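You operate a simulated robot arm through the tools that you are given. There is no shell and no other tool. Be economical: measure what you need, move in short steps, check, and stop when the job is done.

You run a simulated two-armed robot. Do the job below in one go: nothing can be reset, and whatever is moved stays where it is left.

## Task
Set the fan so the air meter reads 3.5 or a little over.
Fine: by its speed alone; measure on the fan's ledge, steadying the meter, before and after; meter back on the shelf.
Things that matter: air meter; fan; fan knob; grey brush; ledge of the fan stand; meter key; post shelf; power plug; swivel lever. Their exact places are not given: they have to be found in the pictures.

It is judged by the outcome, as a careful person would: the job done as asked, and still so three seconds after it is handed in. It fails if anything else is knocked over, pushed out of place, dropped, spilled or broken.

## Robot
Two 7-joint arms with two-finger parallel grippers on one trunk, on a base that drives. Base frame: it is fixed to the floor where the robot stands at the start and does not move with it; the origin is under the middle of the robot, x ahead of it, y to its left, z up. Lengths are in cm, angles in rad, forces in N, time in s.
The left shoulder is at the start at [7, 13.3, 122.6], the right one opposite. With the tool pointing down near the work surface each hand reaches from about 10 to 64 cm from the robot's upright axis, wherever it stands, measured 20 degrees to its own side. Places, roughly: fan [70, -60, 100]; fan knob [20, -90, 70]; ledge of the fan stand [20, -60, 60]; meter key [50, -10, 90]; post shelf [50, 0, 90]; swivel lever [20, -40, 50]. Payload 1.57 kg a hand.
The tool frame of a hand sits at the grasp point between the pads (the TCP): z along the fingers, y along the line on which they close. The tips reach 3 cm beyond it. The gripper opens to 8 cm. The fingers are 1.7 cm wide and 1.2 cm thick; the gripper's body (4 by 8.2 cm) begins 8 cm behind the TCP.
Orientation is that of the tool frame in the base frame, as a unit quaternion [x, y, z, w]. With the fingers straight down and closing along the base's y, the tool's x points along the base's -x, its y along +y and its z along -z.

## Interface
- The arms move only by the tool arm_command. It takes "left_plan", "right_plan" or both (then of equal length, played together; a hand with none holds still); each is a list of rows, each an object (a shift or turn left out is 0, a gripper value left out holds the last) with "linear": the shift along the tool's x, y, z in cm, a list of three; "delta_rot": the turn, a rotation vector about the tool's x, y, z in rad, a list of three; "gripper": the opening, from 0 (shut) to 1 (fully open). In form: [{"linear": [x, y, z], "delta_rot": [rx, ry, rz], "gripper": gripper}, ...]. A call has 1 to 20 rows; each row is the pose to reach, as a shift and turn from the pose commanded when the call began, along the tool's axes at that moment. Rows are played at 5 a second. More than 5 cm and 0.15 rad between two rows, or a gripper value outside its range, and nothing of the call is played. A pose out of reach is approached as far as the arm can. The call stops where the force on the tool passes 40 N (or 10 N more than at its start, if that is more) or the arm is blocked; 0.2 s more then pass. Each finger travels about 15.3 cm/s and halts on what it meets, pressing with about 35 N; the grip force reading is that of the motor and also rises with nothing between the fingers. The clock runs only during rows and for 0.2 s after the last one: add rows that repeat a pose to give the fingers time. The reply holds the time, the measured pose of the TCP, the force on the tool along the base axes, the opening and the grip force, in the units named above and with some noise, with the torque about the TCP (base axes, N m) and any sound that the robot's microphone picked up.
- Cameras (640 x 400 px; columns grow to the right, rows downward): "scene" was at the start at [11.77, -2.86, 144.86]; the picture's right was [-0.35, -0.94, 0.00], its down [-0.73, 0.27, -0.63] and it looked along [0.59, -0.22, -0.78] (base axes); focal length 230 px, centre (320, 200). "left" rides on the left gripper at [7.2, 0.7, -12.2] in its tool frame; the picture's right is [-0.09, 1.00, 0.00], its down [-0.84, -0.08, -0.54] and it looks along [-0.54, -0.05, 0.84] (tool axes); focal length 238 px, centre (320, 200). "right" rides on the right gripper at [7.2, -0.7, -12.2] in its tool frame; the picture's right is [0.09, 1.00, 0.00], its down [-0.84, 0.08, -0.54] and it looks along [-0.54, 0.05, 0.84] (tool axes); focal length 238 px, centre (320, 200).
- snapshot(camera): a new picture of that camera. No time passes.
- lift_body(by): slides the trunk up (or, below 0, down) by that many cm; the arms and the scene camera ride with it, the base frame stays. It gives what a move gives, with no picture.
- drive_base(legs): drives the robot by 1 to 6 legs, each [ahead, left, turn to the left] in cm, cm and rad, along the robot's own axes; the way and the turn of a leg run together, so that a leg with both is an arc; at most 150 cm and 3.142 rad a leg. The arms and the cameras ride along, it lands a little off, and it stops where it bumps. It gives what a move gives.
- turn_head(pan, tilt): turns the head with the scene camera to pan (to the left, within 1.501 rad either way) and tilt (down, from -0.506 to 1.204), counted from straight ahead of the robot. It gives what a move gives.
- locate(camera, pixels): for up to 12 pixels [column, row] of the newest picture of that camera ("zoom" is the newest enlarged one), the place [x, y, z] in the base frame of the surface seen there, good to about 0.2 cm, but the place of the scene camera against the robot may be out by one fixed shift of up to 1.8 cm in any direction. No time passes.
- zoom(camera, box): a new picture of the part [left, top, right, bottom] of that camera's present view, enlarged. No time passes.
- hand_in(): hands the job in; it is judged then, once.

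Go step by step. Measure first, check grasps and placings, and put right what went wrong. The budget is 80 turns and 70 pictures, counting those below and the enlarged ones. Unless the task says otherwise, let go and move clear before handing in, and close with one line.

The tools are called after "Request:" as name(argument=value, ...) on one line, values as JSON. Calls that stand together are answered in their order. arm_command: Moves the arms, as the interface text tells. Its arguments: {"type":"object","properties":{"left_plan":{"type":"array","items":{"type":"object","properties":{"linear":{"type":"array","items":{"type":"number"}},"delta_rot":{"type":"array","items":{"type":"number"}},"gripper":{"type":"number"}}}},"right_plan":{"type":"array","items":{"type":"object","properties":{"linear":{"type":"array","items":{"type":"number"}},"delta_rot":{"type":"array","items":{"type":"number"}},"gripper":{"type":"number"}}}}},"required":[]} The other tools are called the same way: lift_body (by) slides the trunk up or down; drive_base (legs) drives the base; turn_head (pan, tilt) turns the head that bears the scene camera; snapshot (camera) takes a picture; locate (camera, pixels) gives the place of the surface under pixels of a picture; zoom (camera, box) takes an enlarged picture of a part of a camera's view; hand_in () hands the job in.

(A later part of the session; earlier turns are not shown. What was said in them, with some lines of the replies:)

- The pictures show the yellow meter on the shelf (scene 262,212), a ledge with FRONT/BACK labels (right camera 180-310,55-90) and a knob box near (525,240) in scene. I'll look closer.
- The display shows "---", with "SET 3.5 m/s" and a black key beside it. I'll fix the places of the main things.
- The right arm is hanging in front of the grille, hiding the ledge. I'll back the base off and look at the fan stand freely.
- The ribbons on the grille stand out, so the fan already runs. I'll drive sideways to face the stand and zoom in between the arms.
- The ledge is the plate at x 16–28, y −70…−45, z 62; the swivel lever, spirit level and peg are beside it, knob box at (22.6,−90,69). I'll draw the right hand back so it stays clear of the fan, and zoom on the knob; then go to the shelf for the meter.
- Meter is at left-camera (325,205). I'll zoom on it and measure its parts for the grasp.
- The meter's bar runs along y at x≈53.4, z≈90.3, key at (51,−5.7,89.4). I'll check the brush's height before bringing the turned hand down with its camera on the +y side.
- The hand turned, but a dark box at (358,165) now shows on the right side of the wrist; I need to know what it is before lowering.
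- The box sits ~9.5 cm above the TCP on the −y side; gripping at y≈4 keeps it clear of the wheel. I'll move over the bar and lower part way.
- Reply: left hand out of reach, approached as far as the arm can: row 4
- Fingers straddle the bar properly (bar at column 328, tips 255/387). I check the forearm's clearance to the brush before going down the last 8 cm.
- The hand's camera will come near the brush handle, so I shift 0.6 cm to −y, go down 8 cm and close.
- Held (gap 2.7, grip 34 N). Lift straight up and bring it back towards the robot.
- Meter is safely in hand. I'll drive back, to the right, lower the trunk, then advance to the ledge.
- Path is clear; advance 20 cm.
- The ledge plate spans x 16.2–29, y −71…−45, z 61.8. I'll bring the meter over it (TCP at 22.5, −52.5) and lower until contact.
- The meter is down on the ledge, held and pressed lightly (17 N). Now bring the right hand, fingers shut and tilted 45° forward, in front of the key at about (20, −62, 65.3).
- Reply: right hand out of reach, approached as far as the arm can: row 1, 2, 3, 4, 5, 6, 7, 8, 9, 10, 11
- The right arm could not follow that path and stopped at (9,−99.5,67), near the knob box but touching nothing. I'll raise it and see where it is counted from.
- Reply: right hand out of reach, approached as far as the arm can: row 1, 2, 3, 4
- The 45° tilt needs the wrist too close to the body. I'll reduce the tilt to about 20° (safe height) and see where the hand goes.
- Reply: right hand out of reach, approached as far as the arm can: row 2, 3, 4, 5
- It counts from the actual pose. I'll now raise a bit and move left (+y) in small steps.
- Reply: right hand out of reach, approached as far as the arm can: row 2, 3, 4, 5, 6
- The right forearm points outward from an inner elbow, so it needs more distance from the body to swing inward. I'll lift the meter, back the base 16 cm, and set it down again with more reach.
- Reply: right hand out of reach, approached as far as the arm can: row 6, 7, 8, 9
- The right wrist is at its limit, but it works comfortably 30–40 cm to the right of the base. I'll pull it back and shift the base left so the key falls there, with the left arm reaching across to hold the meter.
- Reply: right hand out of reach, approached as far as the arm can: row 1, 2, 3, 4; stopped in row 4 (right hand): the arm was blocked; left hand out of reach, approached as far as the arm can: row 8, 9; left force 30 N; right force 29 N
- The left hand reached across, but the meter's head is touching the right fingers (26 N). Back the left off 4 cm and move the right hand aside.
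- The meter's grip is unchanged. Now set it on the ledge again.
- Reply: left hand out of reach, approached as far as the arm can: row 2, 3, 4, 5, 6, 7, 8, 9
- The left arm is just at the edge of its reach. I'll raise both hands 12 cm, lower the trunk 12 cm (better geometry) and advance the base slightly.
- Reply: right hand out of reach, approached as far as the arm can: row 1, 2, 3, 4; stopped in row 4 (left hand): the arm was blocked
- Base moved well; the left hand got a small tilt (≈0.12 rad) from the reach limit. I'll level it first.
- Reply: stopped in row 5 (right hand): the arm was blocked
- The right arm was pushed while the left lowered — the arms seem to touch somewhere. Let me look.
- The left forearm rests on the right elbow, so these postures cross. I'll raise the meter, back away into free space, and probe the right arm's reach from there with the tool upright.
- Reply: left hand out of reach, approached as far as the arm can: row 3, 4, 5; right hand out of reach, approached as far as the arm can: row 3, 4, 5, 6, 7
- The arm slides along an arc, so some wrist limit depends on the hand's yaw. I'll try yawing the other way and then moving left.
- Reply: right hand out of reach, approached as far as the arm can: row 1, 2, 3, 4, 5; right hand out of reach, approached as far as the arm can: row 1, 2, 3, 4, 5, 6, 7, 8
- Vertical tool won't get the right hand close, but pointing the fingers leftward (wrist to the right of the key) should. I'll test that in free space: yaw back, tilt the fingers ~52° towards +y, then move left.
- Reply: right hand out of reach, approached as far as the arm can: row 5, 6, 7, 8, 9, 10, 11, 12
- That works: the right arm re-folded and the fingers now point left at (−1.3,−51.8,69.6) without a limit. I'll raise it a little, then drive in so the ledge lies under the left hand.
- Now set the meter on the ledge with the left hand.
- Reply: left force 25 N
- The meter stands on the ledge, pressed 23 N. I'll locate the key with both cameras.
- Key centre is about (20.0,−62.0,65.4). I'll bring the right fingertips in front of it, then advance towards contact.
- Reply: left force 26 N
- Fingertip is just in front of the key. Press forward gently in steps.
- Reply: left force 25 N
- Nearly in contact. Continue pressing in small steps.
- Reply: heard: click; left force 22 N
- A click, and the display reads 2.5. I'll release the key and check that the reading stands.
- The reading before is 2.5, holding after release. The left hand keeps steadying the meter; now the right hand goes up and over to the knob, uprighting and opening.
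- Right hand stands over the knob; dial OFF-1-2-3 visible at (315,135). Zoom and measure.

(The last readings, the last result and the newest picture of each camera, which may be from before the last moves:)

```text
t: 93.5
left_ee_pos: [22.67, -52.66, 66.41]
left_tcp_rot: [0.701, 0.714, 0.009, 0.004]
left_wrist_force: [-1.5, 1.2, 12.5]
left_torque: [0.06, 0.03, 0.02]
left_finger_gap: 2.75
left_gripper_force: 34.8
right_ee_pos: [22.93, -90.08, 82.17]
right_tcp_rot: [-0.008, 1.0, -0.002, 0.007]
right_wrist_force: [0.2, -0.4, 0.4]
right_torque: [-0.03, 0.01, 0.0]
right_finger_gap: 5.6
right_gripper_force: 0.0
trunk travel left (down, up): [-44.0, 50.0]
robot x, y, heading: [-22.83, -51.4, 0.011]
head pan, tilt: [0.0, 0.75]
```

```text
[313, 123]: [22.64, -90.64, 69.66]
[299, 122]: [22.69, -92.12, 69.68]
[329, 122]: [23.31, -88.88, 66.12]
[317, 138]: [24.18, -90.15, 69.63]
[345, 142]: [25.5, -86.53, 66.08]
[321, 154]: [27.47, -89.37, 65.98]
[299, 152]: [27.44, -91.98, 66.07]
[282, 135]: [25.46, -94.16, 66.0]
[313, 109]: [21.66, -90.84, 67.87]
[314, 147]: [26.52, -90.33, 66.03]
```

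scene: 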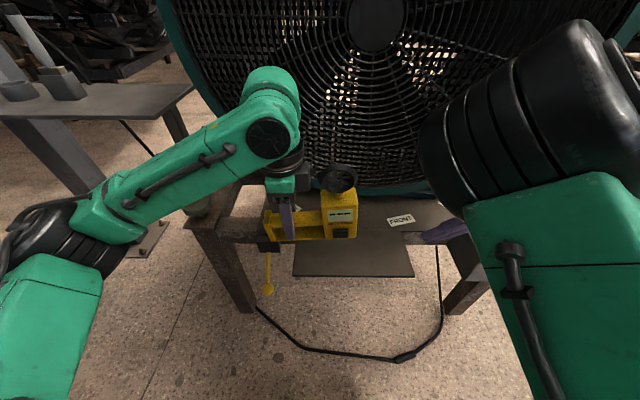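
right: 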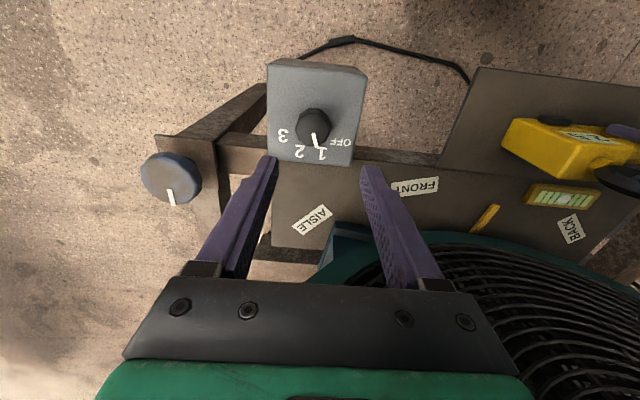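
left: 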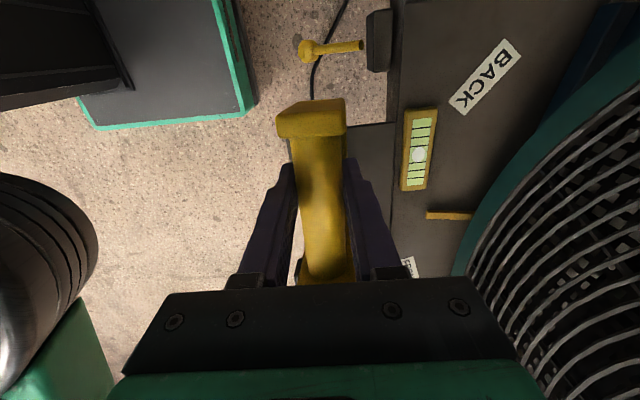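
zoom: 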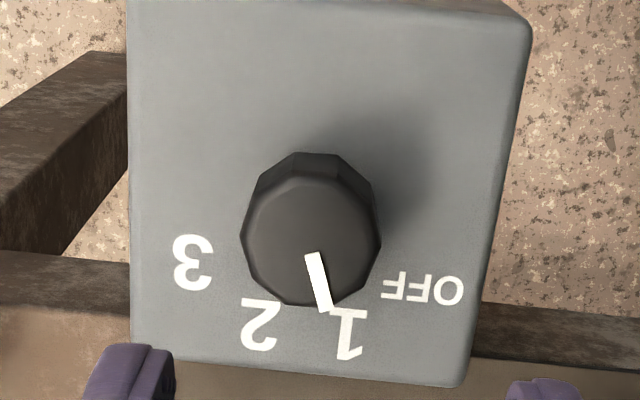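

The pointer is at 1 (≈22°, labels 1/2/3 at 20/−20/−60°). The knob is 3.6 cm wide, top at z 69.7, centre (23.3,−90.4). Lower around it and grip.

Request:
arm_command(right_plan=[{"linear": [-0.37, -0.3, 0]}, {"linear": [-0.37, -0.3, 4]}, {"linear": [-0.37, -0.3, 8]}, {"linear": [-0.37, -0.3, 11]}, {"linear": [-0.37, -0.3, 12.4]}, {"linear": [-0.37, -0.3, 12.4], "gripper": 0.5}, {"linear": [-0.37, -0.3, 12.4], "gripper": 0.3}, {"linear": [-0.37, -0.3, 12.4], "gripper": 0.3}, {"linear": [-0.37, -0.3, 12.4], "gripper": 0.3}])

```text
t: 95.5
left_ee_pos: [22.72, -52.76, 66.39]
left_tcp_rot: [0.7, 0.714, 0.01, 0.003]
left_wrist_force: [3.1, 0.6, 6.3]
left_torque: [-0.22, -0.06, 0.07]
left_finger_gap: 2.73
left_gripper_force: 35.3
right_ee_pos: [23.3, -90.5, 69.42]
right_tcp_rot: [-0.007, 1.0, -0.002, 0.008]
right_wrist_force: [-0.8, -22.7, 9.4]
right_torque: [-0.67, -0.03, -0.08]
right_finger_gap: 4.38
right_gripper_force: 11.5
trunk travel left (down, up): [-44.0, 50.0]
robot x, y, heading: [-22.69, -51.54, 0.012]
head pan, tilt: [0.0, 0.75]
```

One finger met the knob first (−22.7 N sideways). Reopen, shift 0.4 cm to −y, up 0.3, and close again.

Request:
arm_command(right_plan=[{"gripper": 0.65}, {"linear": [0, -0.2, -0.3], "gripper": 0.65}, {"linear": [0, -0.4, -0.3], "gripper": 0.65}, {"linear": [0, -0.4, -0.3], "gripper": 0.45}, {"linear": [0, -0.4, -0.3], "gripper": 0.3}, {"linear": [0, -0.4, -0.3], "gripper": 0.2}, {"linear": [0, -0.4, -0.3], "gripper": 0.2}])

Request:
snapshot(camera="right")

```text
t: 97.1
left_ee_pos: [22.74, -52.72, 66.37]
left_tcp_rot: [0.701, 0.713, 0.01, 0.003]
left_wrist_force: [3.1, 4.0, 8.7]
left_torque: [-0.03, 0.08, 0.06]
left_finger_gap: 2.73
left_gripper_force: 34.8
right_ee_pos: [23.37, -90.85, 69.85]
right_tcp_rot: [-0.007, 1.0, -0.002, 0.008]
right_wrist_force: [-2.3, -21.1, 4.3]
right_torque: [-0.69, 0.39, -0.06]
right_finger_gap: 3.75
right_gripper_force: 43.7
trunk travel left (down, up): [-44.0, 50.0]
robot x, y, heading: [-23.14, -51.08, 0.012]
head pan, tilt: [0.0, 0.75]
```

```text
12 pictures are left
```

right: 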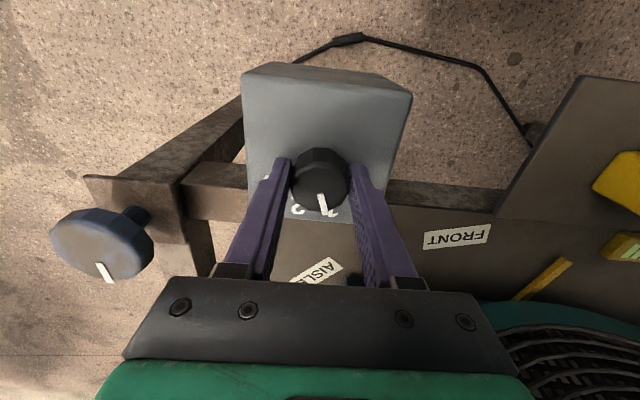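

Knob held (gap 3.75). Turn clockwise 0.7 rad, to about 2, easing 0.2 cm to −y, and read the meter.

Request:
arm_command(right_plan=[{"linear": [0, -0.2, 0]}, {"linear": [0, -0.2, 0], "delta_rot": [0, 0, 0.12]}, {"linear": [0, -0.2, 0], "delta_rot": [0, 0, 0.24]}, {"linear": [0, -0.2, 0], "delta_rot": [0, 0, 0.36]}, {"linear": [0, -0.2, 0], "delta_rot": [0, 0, 0.48]}, {"linear": [0, -0.2, 0], "delta_rot": [0, 0, 0.6]}, {"linear": [0, -0.2, 0], "delta_rot": [0, 0, 0.7]}, {"linear": [0, -0.2, 0], "delta_rot": [0, 0, 0.7]}, {"linear": [0, -0.2, 0], "delta_rot": [0, 0, 0.7]}, {"linear": [0, -0.2, 0], "delta_rot": [0, 0, 0.7]}, {"linear": [0, -0.2, 0], "delta_rot": [0, 0, 0.7]}, {"linear": [0, -0.2, 0], "delta_rot": [0, 0, 0.7]}])

Request:
zoom(camera="scene", box=[300, 150, 460, 270])

```text
t: 99.7
left_ee_pos: [22.63, -52.59, 66.36]
left_tcp_rot: [0.7, 0.714, 0.009, 0.004]
left_wrist_force: [-2.6, -0.7, 5.1]
left_torque: [0.4, 0.06, 0.08]
left_finger_gap: 2.74
left_gripper_force: 34.9
right_ee_pos: [23.38, -90.88, 69.92]
right_tcp_rot: [0.336, 0.942, 0.002, 0.006]
right_wrist_force: [-18.8, 11.9, -17.3]
right_torque: [0.6, 0.51, 0.0]
right_finger_gap: 3.74
right_gripper_force: 43.5
trunk travel left (down, up): [-44.0, 50.0]
robot x, y, heading: [-22.52, -51.31, 0.007]
head pan, tilt: [0.0, 0.75]
```

```text
3.33 times, centred on (380, 210) of scene
```

zoom: 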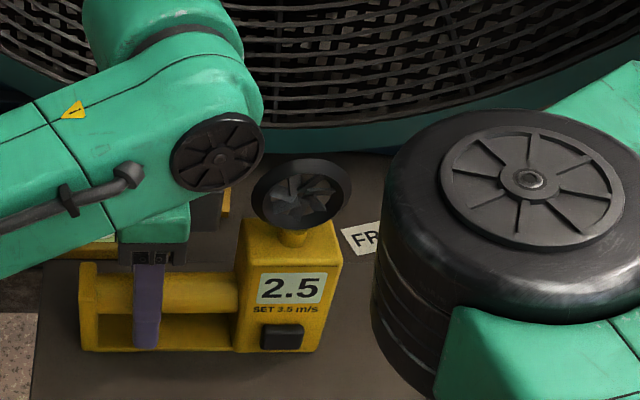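

The display holds the old sample, so the key must be pressed again. Release the knob, rise, yaw back and check the pointer.

Request:
arm_command(right_plan=[{"gripper": 0.7}, {"gripper": 0.7}, {"linear": [0, 0, -4]}, {"linear": [0, 0, -8]}, {"linear": [0, 0, -12.3]}, {"linear": [0, 0, -12.3], "delta_rot": [0, 0, -0.14]}, {"linear": [0, 0, -12.3], "delta_rot": [0, 0, -0.28]}, {"linear": [0, 0, -12.3], "delta_rot": [0, 0, -0.42]}, {"linear": [0, 0, -12.3], "delta_rot": [0, 0, -0.56]}, {"linear": [0, 0, -12.3], "delta_rot": [0, 0, -0.7]}, {"linear": [0, 0, -12.3], "delta_rot": [0, 0, -0.7]}])

Request:
zoom(camera="right", box=[255, 70, 375, 170])

```text
t: 102.1
left_ee_pos: [22.79, -52.63, 66.46]
left_tcp_rot: [0.7, 0.714, 0.008, 0.005]
left_wrist_force: [4.5, 1.6, 11.8]
left_torque: [0.06, -0.03, 0.07]
left_finger_gap: 2.75
left_gripper_force: 35.1
right_ee_pos: [23.22, -90.77, 82.11]
right_tcp_rot: [-0.009, 1.0, -0.002, 0.007]
right_wrist_force: [0.4, -0.5, 1.6]
right_torque: [0.0, -0.01, -0.02]
right_finger_gap: 5.61
right_gripper_force: 0.0
trunk travel left (down, up): [-44.0, 50.0]
robot x, y, heading: [-22.45, -51.41, 0.01]
head pan, tilt: [0.0, 0.75]
```

```text
4.00 times, centred on (315, 120) of right
```

zoom: 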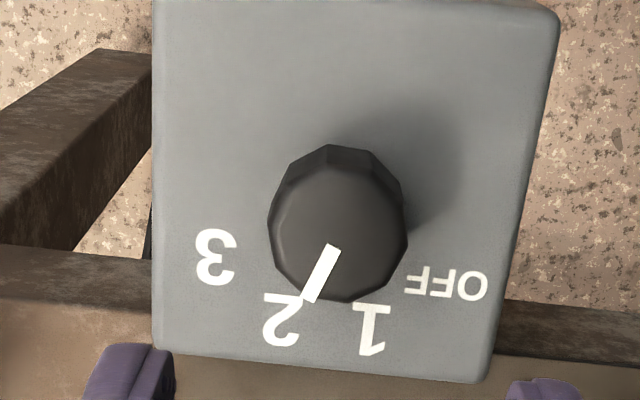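

Pointer is at 2. Now bring the right hand back to the key for the second sample.

Request:
arm_command(right_plan=[{"linear": [4.6, 1.4, 0], "gripper": 0}, {"linear": [9.2, 2.8, 0.1]}, {"linear": [9.2, 6.8, 1.3], "delta_rot": [-0.15, 0, 0]}, {"linear": [9.2, 10.8, 2.5], "delta_rot": [-0.3, 0, 0]}, {"linear": [9.2, 14.8, 3.7], "delta_rot": [-0.45, 0, 0]}, {"linear": [9.2, 18.8, 4.9], "delta_rot": [-0.6, 0, 0]}, {"linear": [9.2, 22.8, 6.1], "delta_rot": [-0.75, 0, 0]}, {"linear": [8.7, 24, 8.6], "delta_rot": [-0.9, 0, 0]}, {"linear": [8.2, 25.3, 11.1], "delta_rot": [-0.9, 0, 0]}, {"linear": [7.0, 26.97, 15.1], "delta_rot": [-0.9, 0, 0]}, {"linear": [5.1, 26.97, 15.1], "delta_rot": [-0.9, 0, 0]}, {"linear": [5.1, 26.97, 15.1], "delta_rot": [-0.9, 0, 0]}])

```text
t: 104.7
left_ee_pos: [22.75, -52.59, 66.39]
left_tcp_rot: [0.701, 0.714, 0.009, 0.004]
left_wrist_force: [-0.2, -1.5, 8.3]
left_torque: [0.3, 0.01, -0.06]
left_finger_gap: 2.73
left_gripper_force: 35.0
right_ee_pos: [17.9, -63.89, 66.67]
right_tcp_rot: [-0.009, 0.901, 0.434, 0.002]
right_wrist_force: [-0.1, 0.1, -0.3]
right_torque: [0.0, -0.01, 0.01]
right_finger_gap: 0.0
right_gripper_force: 21.2
right hand out of reach, approached as far as the arm can: row 2, 3, 4
trunk travel left (down, up): [-44.0, 50.0]
robot x, y, heading: [-22.56, -51.46, 0.007]
head pan, tilt: [0.0, 0.75]
```

In place; press the key and release.

Request:
arm_command(right_plan=[{"linear": [-1, 0, 0]}, {"linear": [-1.6, 0, 0]}, {"linear": [-2, 0, 0]}, {"linear": [-2.25, 0, 0]}, {"linear": [-2.25, 0, 0]}])

Request:
arm_command(right_plan=[{"linear": [1.5, 0, 0]}, {"linear": [3.5, 0, 0]}, {"linear": [3.5, 0, 0]}, {"linear": [3.5, 0, 0]}])

Request:
zoom(camera="scene", box=[300, 160, 420, 260])

```text
t: 105.9
left_ee_pos: [22.77, -52.58, 66.29]
left_tcp_rot: [0.7, 0.714, 0.01, 0.004]
left_wrist_force: [6.6, 1.4, 7.5]
left_torque: [-0.34, -0.07, 0.41]
left_finger_gap: 2.75
left_gripper_force: 35.1
right_ee_pos: [19.98, -63.94, 66.88]
right_tcp_rot: [-0.01, 0.901, 0.434, 0.002]
right_wrist_force: [-7.2, -3.2, 0.2]
right_torque: [-0.09, 0.17, 0.15]
right_finger_gap: 0.0
right_gripper_force: 21.4
trunk travel left (down, up): [-44.0, 50.0]
robot x, y, heading: [-22.74, -51.58, 0.009]
head pan, tilt: [0.0, 0.75]
heard: click
```

```text
t: 106.9
left_ee_pos: [22.69, -52.47, 66.36]
left_tcp_rot: [0.7, 0.714, 0.008, 0.004]
left_wrist_force: [1.4, 1.4, 9.0]
left_torque: [0.27, 0.07, 0.04]
left_finger_gap: 2.75
left_gripper_force: 34.8
right_ee_pos: [16.75, -63.81, 66.83]
right_tcp_rot: [-0.009, 0.9, 0.435, 0.003]
right_wrist_force: [-0.1, 0.3, 0.2]
right_torque: [0.01, 0.01, 0.0]
right_finger_gap: 0.0
right_gripper_force: 20.9
trunk travel left (down, up): [-44.0, 50.0]
robot x, y, heading: [-22.87, -51.35, 0.01]
head pan, tilt: [0.0, 0.75]
```

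```text
4.00 times, centred on (360, 210) of scene
```

zoom: 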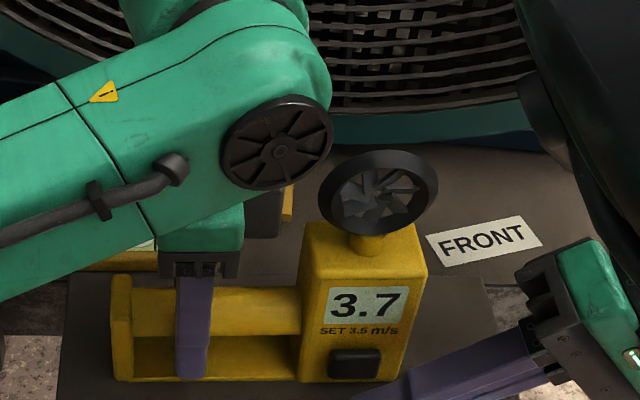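

The meter reads 3.7 — just over 3.5. Now retract the right hand, lift the meter, and carry it back to the shelf.

Request:
arm_command(right_plan=[{"linear": [2, 1, -2.7]}, {"linear": [4, 2, -5.4]}, {"linear": [6, 3, -8.2]}, {"linear": [8, 4.1, -10.9]}, {"linear": [8, 4.1, -10.9]}])

Request:
arm_command(left_plan=[{"linear": [0, 0, -2]}, {"linear": [0, 0, -6]}, {"linear": [0, 0, -10]}, {"linear": [0, 0, -12]}, {"linear": [0, 0, -12]}])

Request:
drive_base(legs=[[-25, 0, 0], [0, 53.3, 0]])

Request:
lift_body(by=36)

Request:
snapshot(camera="scene")

```text
t: 108.1
left_ee_pos: [22.63, -52.67, 66.42]
left_tcp_rot: [0.7, 0.714, 0.009, 0.004]
left_wrist_force: [-0.2, 2.1, 8.0]
left_torque: [-0.04, -0.03, 0.19]
left_finger_gap: 2.73
left_gripper_force: 35.4
right_ee_pos: [8.75, -70.05, 76.56]
right_tcp_rot: [-0.004, 0.897, 0.443, 0.006]
right_wrist_force: [-0.2, -0.5, 1.1]
right_torque: [0.01, -0.03, 0.01]
right_finger_gap: 0.0
right_gripper_force: 21.3
trunk travel left (down, up): [-44.0, 50.0]
robot x, y, heading: [-22.64, -51.0, 0.015]
head pan, tilt: [0.0, 0.75]
```

```text
t: 109.3
left_ee_pos: [22.23, -52.98, 78.38]
left_tcp_rot: [0.7, 0.714, 0.008, 0.003]
left_wrist_force: [-1.0, -0.4, -3.7]
left_torque: [0.15, 0.01, -0.02]
left_finger_gap: 2.73
left_gripper_force: 34.7
right_ee_pos: [8.83, -70.06, 76.67]
right_tcp_rot: [-0.004, 0.897, 0.442, 0.005]
right_wrist_force: [-0.7, 0.8, 0.7]
right_torque: [0.01, -0.03, -0.01]
right_finger_gap: 0.0
right_gripper_force: 21.8
trunk travel left (down, up): [-44.0, 50.0]
robot x, y, heading: [-22.55, -51.62, 0.009]
head pan, tilt: [0.0, 0.75]
```

```text
t: 113.8
left_ee_pos: [-2.79, 1.22, 78.22]
left_tcp_rot: [0.702, 0.712, 0.008, 0.003]
left_wrist_force: [-0.2, 0.0, -1.6]
left_torque: [0.15, -0.01, 0.01]
left_finger_gap: 2.72
left_gripper_force: 34.5
right_ee_pos: [-16.46, -15.99, 76.68]
right_tcp_rot: [-0.001, 0.897, 0.443, 0.007]
right_wrist_force: [0.4, 0.3, 0.4]
right_torque: [-0.07, -0.01, -0.03]
right_finger_gap: 0.0
right_gripper_force: 21.5
trunk travel left (down, up): [-44.0, 50.0]
robot x, y, heading: [-48.15, 2.9, 0.003]
head pan, tilt: [0.0, 0.75]
```

```text
t: 117.3
left_ee_pos: [-2.87, 1.25, 114.33]
left_tcp_rot: [0.702, 0.712, 0.009, 0.004]
left_wrist_force: [1.3, 0.5, -2.1]
left_torque: [0.18, -0.01, -0.01]
left_finger_gap: 2.72
left_gripper_force: 34.4
right_ee_pos: [-16.46, -16.0, 112.48]
right_tcp_rot: [0.0, 0.895, 0.446, 0.007]
right_wrist_force: [0.1, -0.3, 0.2]
right_torque: [-0.01, 0.02, 0.0]
right_finger_gap: 0.02
right_gripper_force: 21.5
trunk travel left (down, up): [-80.0, 14.0]
robot x, y, heading: [-48.08, 3.12, 0.002]
head pan, tilt: [0.0, 0.75]
```

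```text
8 pictures are left
```

scene: 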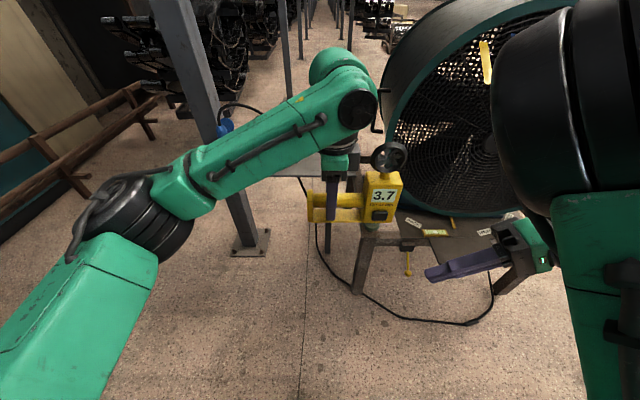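

Clear path; drive forward to the shelf with the meter high.

Request:
drive_base(legs=[[44, 0, 0]])

Request:
snapshot(camera="scene")

```text
t: 120.0
left_ee_pos: [40.17, 0.79, 114.39]
left_tcp_rot: [0.706, 0.708, 0.008, 0.004]
left_wrist_force: [0.1, 0.2, -1.6]
left_torque: [0.14, 0.0, -0.01]
left_finger_gap: 2.72
left_gripper_force: 35.3
right_ee_pos: [26.25, -16.27, 112.63]
right_tcp_rot: [0.005, 0.895, 0.445, 0.01]
right_wrist_force: [0.0, -0.6, 0.3]
right_torque: [0.01, 0.02, -0.01]
right_finger_gap: 0.03
right_gripper_force: 21.1
trunk travel left (down, up): [-80.0, 14.0]
robot x, y, heading: [-4.81, 3.12, -0.005]
head pan, tilt: [0.0, 0.75]
```

```text
7 pictures are left
```

scene: 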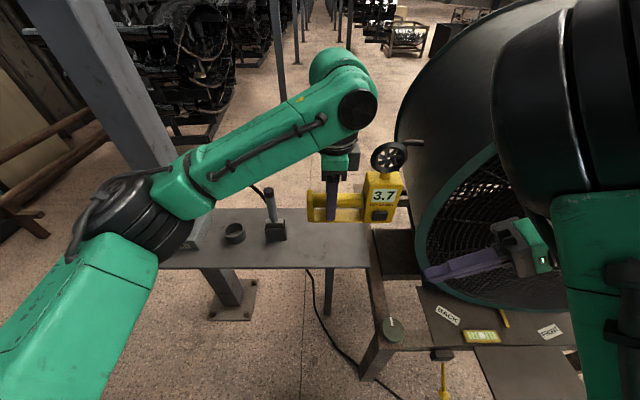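

Now over and down onto the meter's old place (TCP 53.4, 3.6, 90.6).

Request:
arm_command(left_plan=[{"linear": [1, 3.5, 3], "delta_rot": [0.017, -0.006, 0]}, {"linear": [2, 7, 6], "delta_rot": [0.017, -0.006, 0]}, {"linear": [2.8, 10, 9], "delta_rot": [0.017, -0.006, 0]}, {"linear": [2.8, 13.2, 11], "delta_rot": [0.017, -0.006, 0]}, {"linear": [2.8, 13.2, 15], "delta_rot": [0.017, -0.006, 0]}, {"linear": [2.8, 13.2, 19], "delta_rot": [0.017, -0.006, 0]}, {"linear": [2.8, 13.2, 22], "delta_rot": [0.017, -0.006, 0]}, {"linear": [2.8, 13.2, 23], "delta_rot": [0.017, -0.006, 0]}, {"linear": [2.8, 13.2, 23.5], "delta_rot": [0.017, -0.006, 0]}, {"linear": [2.8, 13.2, 23.8], "delta_rot": [0.017, -0.006, 0]}, {"linear": [2.8, 13.2, 23.8], "delta_rot": [0.017, -0.006, 0]}])

Request:
zoom(camera="scene", box=[230, 160, 410, 290])

```text
t: 122.4
left_ee_pos: [52.68, 3.68, 92.11]
left_tcp_rot: [0.705, 0.709, 0.0, 0.0]
left_wrist_force: [0.2, -0.9, -1.8]
left_torque: [0.14, -0.01, 0.01]
left_finger_gap: 2.74
left_gripper_force: 34.9
left hand out of reach, approached as far as the arm can: row 4, 5, 6, 7, 8, 9, 10, 11
right_ee_pos: [26.45, -16.37, 112.68]
right_tcp_rot: [0.004, 0.895, 0.445, 0.01]
right_wrist_force: [-0.2, 0.7, -0.1]
right_torque: [0.0, -0.02, -0.03]
right_finger_gap: 0.02
right_gripper_force: 21.5
trunk travel left (down, up): [-80.0, 14.0]
robot x, y, heading: [-5.28, 3.47, -0.005]
head pan, tilt: [0.0, 0.75]
```

```text
3.08 times, centred on (320, 225) of scene
```

zoom: 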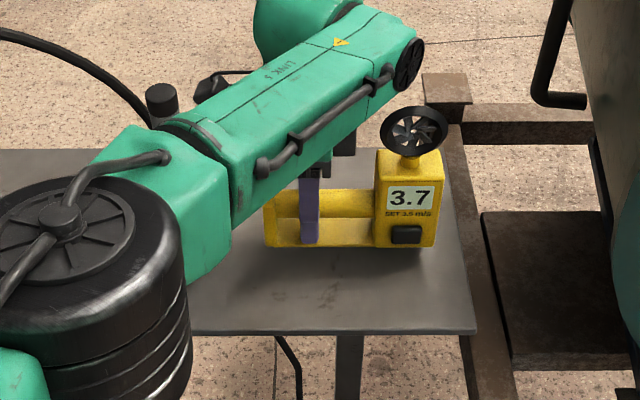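

It is 1.5 cm above the shelf, at the edge of reach; pull back 0.6 cm and lower the rest.

Request:
arm_command(left_plan=[{"linear": [0, -0.7, 0]}, {"linear": [0, -0.7, 0.8]}, {"linear": [0, -0.7, 1.3]}, {"linear": [0, -0.7, 1.6]}, {"linear": [0, -0.7, 1.7]}, {"linear": [0, -0.7, 1.7]}])

```text
t: 123.8
left_ee_pos: [51.94, 3.75, 90.35]
left_tcp_rot: [0.706, 0.708, 0.001, 0.0]
left_wrist_force: [0.7, 0.7, -1.8]
left_torque: [0.18, -0.02, 0.0]
left_finger_gap: 2.72
left_gripper_force: 34.3
right_ee_pos: [26.44, -16.37, 112.54]
right_tcp_rot: [0.004, 0.895, 0.446, 0.01]
right_wrist_force: [0.0, 0.5, -0.4]
right_torque: [0.01, 0.05, 0.0]
right_finger_gap: 0.0
right_gripper_force: 21.0
trunk travel left (down, up): [-80.0, 14.0]
robot x, y, heading: [-5.04, 3.13, -0.006]
head pan, tilt: [0.0, 0.75]
```

No contact yet (only the weight); lower a little more until the shelf bears it.

Request:
arm_command(left_plan=[{"linear": [0, 0, 0.15]}, {"linear": [0, 0, 0.3]}, {"linear": [0, 0, 0.4]}, {"linear": [0, 0, 0.4]}])

```text
t: 124.8
left_ee_pos: [51.92, 3.75, 90.4]
left_tcp_rot: [0.706, 0.708, 0.003, 0.002]
left_wrist_force: [9.7, -1.8, 28.3]
left_torque: [-0.4, -0.02, 0.02]
left_finger_gap: 2.72
left_gripper_force: 35.0
right_ee_pos: [26.16, -16.29, 112.67]
right_tcp_rot: [0.004, 0.895, 0.445, 0.011]
right_wrist_force: [-0.5, -0.8, 0.5]
right_torque: [0.0, 0.01, 0.01]
right_finger_gap: 0.01
right_gripper_force: 21.6
trunk travel left (down, up): [-80.0, 14.0]
robot x, y, heading: [-5.28, 2.97, -0.004]
head pan, tilt: [0.0, 0.75]
```

Firm contact (28 N). Ease off 0.25 cm, open, and rise straight up.

Request:
arm_command(left_plan=[{"linear": [0, 0, -0.25]}, {"linear": [0, 0, -0.25], "gripper": 0.5}, {"linear": [0, 0, -0.25], "gripper": 0.8}, {"linear": [0, 0, -0.25], "gripper": 0.8}, {"linear": [0, 0, -3]}, {"linear": [0, 0, -7]}, {"linear": [0, -2, -11]}, {"linear": [0, -5, -14]}, {"linear": [0, -9, -16]}, {"linear": [0, -9, -16]}])

Request:
snapshot(camera="scene")

Request:
zoom(camera="scene", box=[230, 160, 410, 290])

```text
t: 127.0
left_ee_pos: [51.94, 3.92, 104.75]
left_tcp_rot: [0.709, 0.704, -0.024, -0.03]
left_wrist_force: [-1.4, -0.4, 0.2]
left_torque: [0.01, 0.01, -0.03]
left_finger_gap: 6.4
left_gripper_force: 0.1
left hand out of reach, approached as far as the arm can: row 5, 6, 7, 8, 9
right_ee_pos: [26.35, -16.34, 112.56]
right_tcp_rot: [0.005, 0.896, 0.445, 0.009]
right_wrist_force: [-0.4, -0.1, -0.7]
right_torque: [0.01, 0.03, 0.01]
right_finger_gap: 0.0
right_gripper_force: 21.1
trunk travel left (down, up): [-80.0, 14.0]
robot x, y, heading: [-4.63, 3.16, -0.004]
head pan, tilt: [0.0, 0.75]
```

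```text
5 pictures are left
```

scene: 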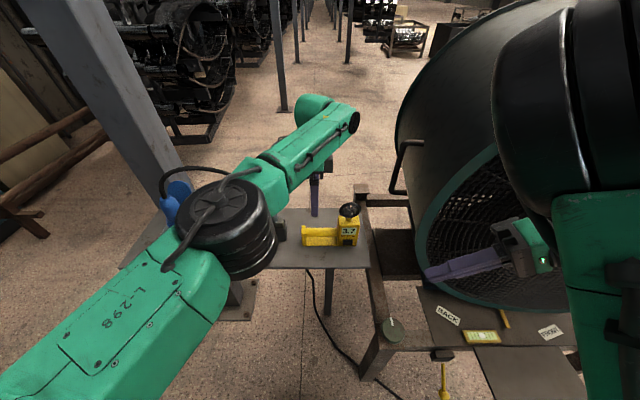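

```text
3.08 times, centred on (320, 225) of scene
```

zoom: 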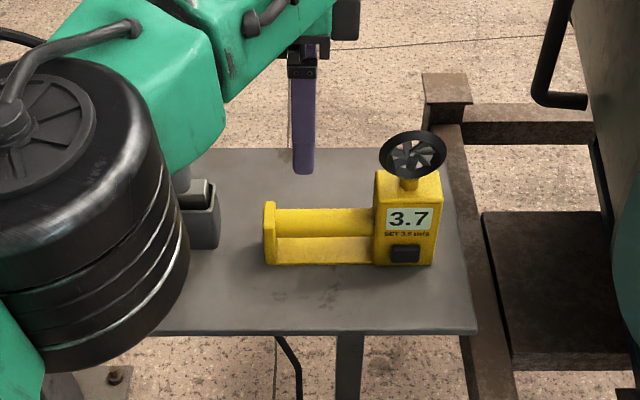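

The meter stands on the shelf, released, the hand clear above it. Back the base away and take a last check.

Request:
drive_base(legs=[[-40, 0, 0]])

Request:
snapshot(camera="scene")

Request:
zoom(camera="scene", box=[180, 130, 540, 330])

```text
t: 129.5
left_ee_pos: [11.92, 4.29, 104.77]
left_tcp_rot: [0.709, 0.704, -0.023, -0.031]
left_wrist_force: [0.8, 0.4, -0.6]
left_torque: [-0.03, 0.03, 0.0]
left_finger_gap: 6.4
left_gripper_force: 0.0
right_ee_pos: [-13.62, -16.03, 112.5]
right_tcp_rot: [0.005, 0.895, 0.445, 0.01]
right_wrist_force: [-0.3, 0.8, -0.1]
right_torque: [0.04, -0.03, -0.01]
right_finger_gap: 0.0
right_gripper_force: 21.3
trunk travel left (down, up): [-80.0, 14.0]
robot x, y, heading: [-45.12, 2.88, -0.002]
head pan, tilt: [0.0, 0.75]
```

```text
3 pictures are left
```

scene: 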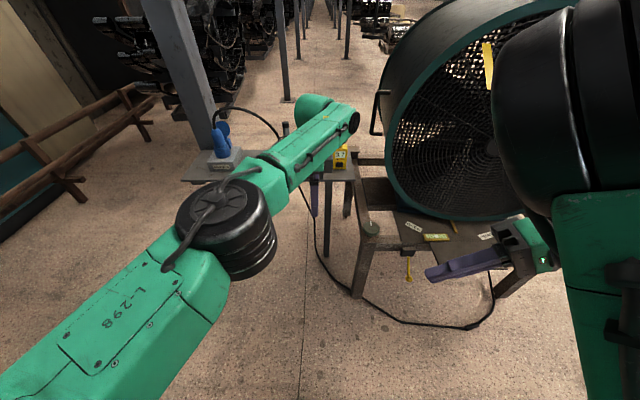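

```text
1.78 times, centred on (360, 230) of scene
```

zoom: 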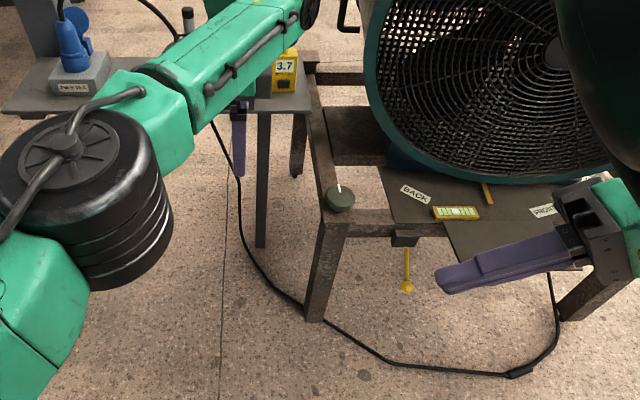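

The meter is on the shelf reading 3.7; the brush, plug, swivel lever and level all look undisturbed, and both hands are clear. Handing in.

Request:
hand_in()

```text
The job is handed in.
```

The fan is set: I turned its knob from 1 to 2, and the air meter, held steady on the ledge, read 2.5 m/s before and 3.7 m/s after. The meter is back on the shelf, 1.5 cm nearer the robot than it started.
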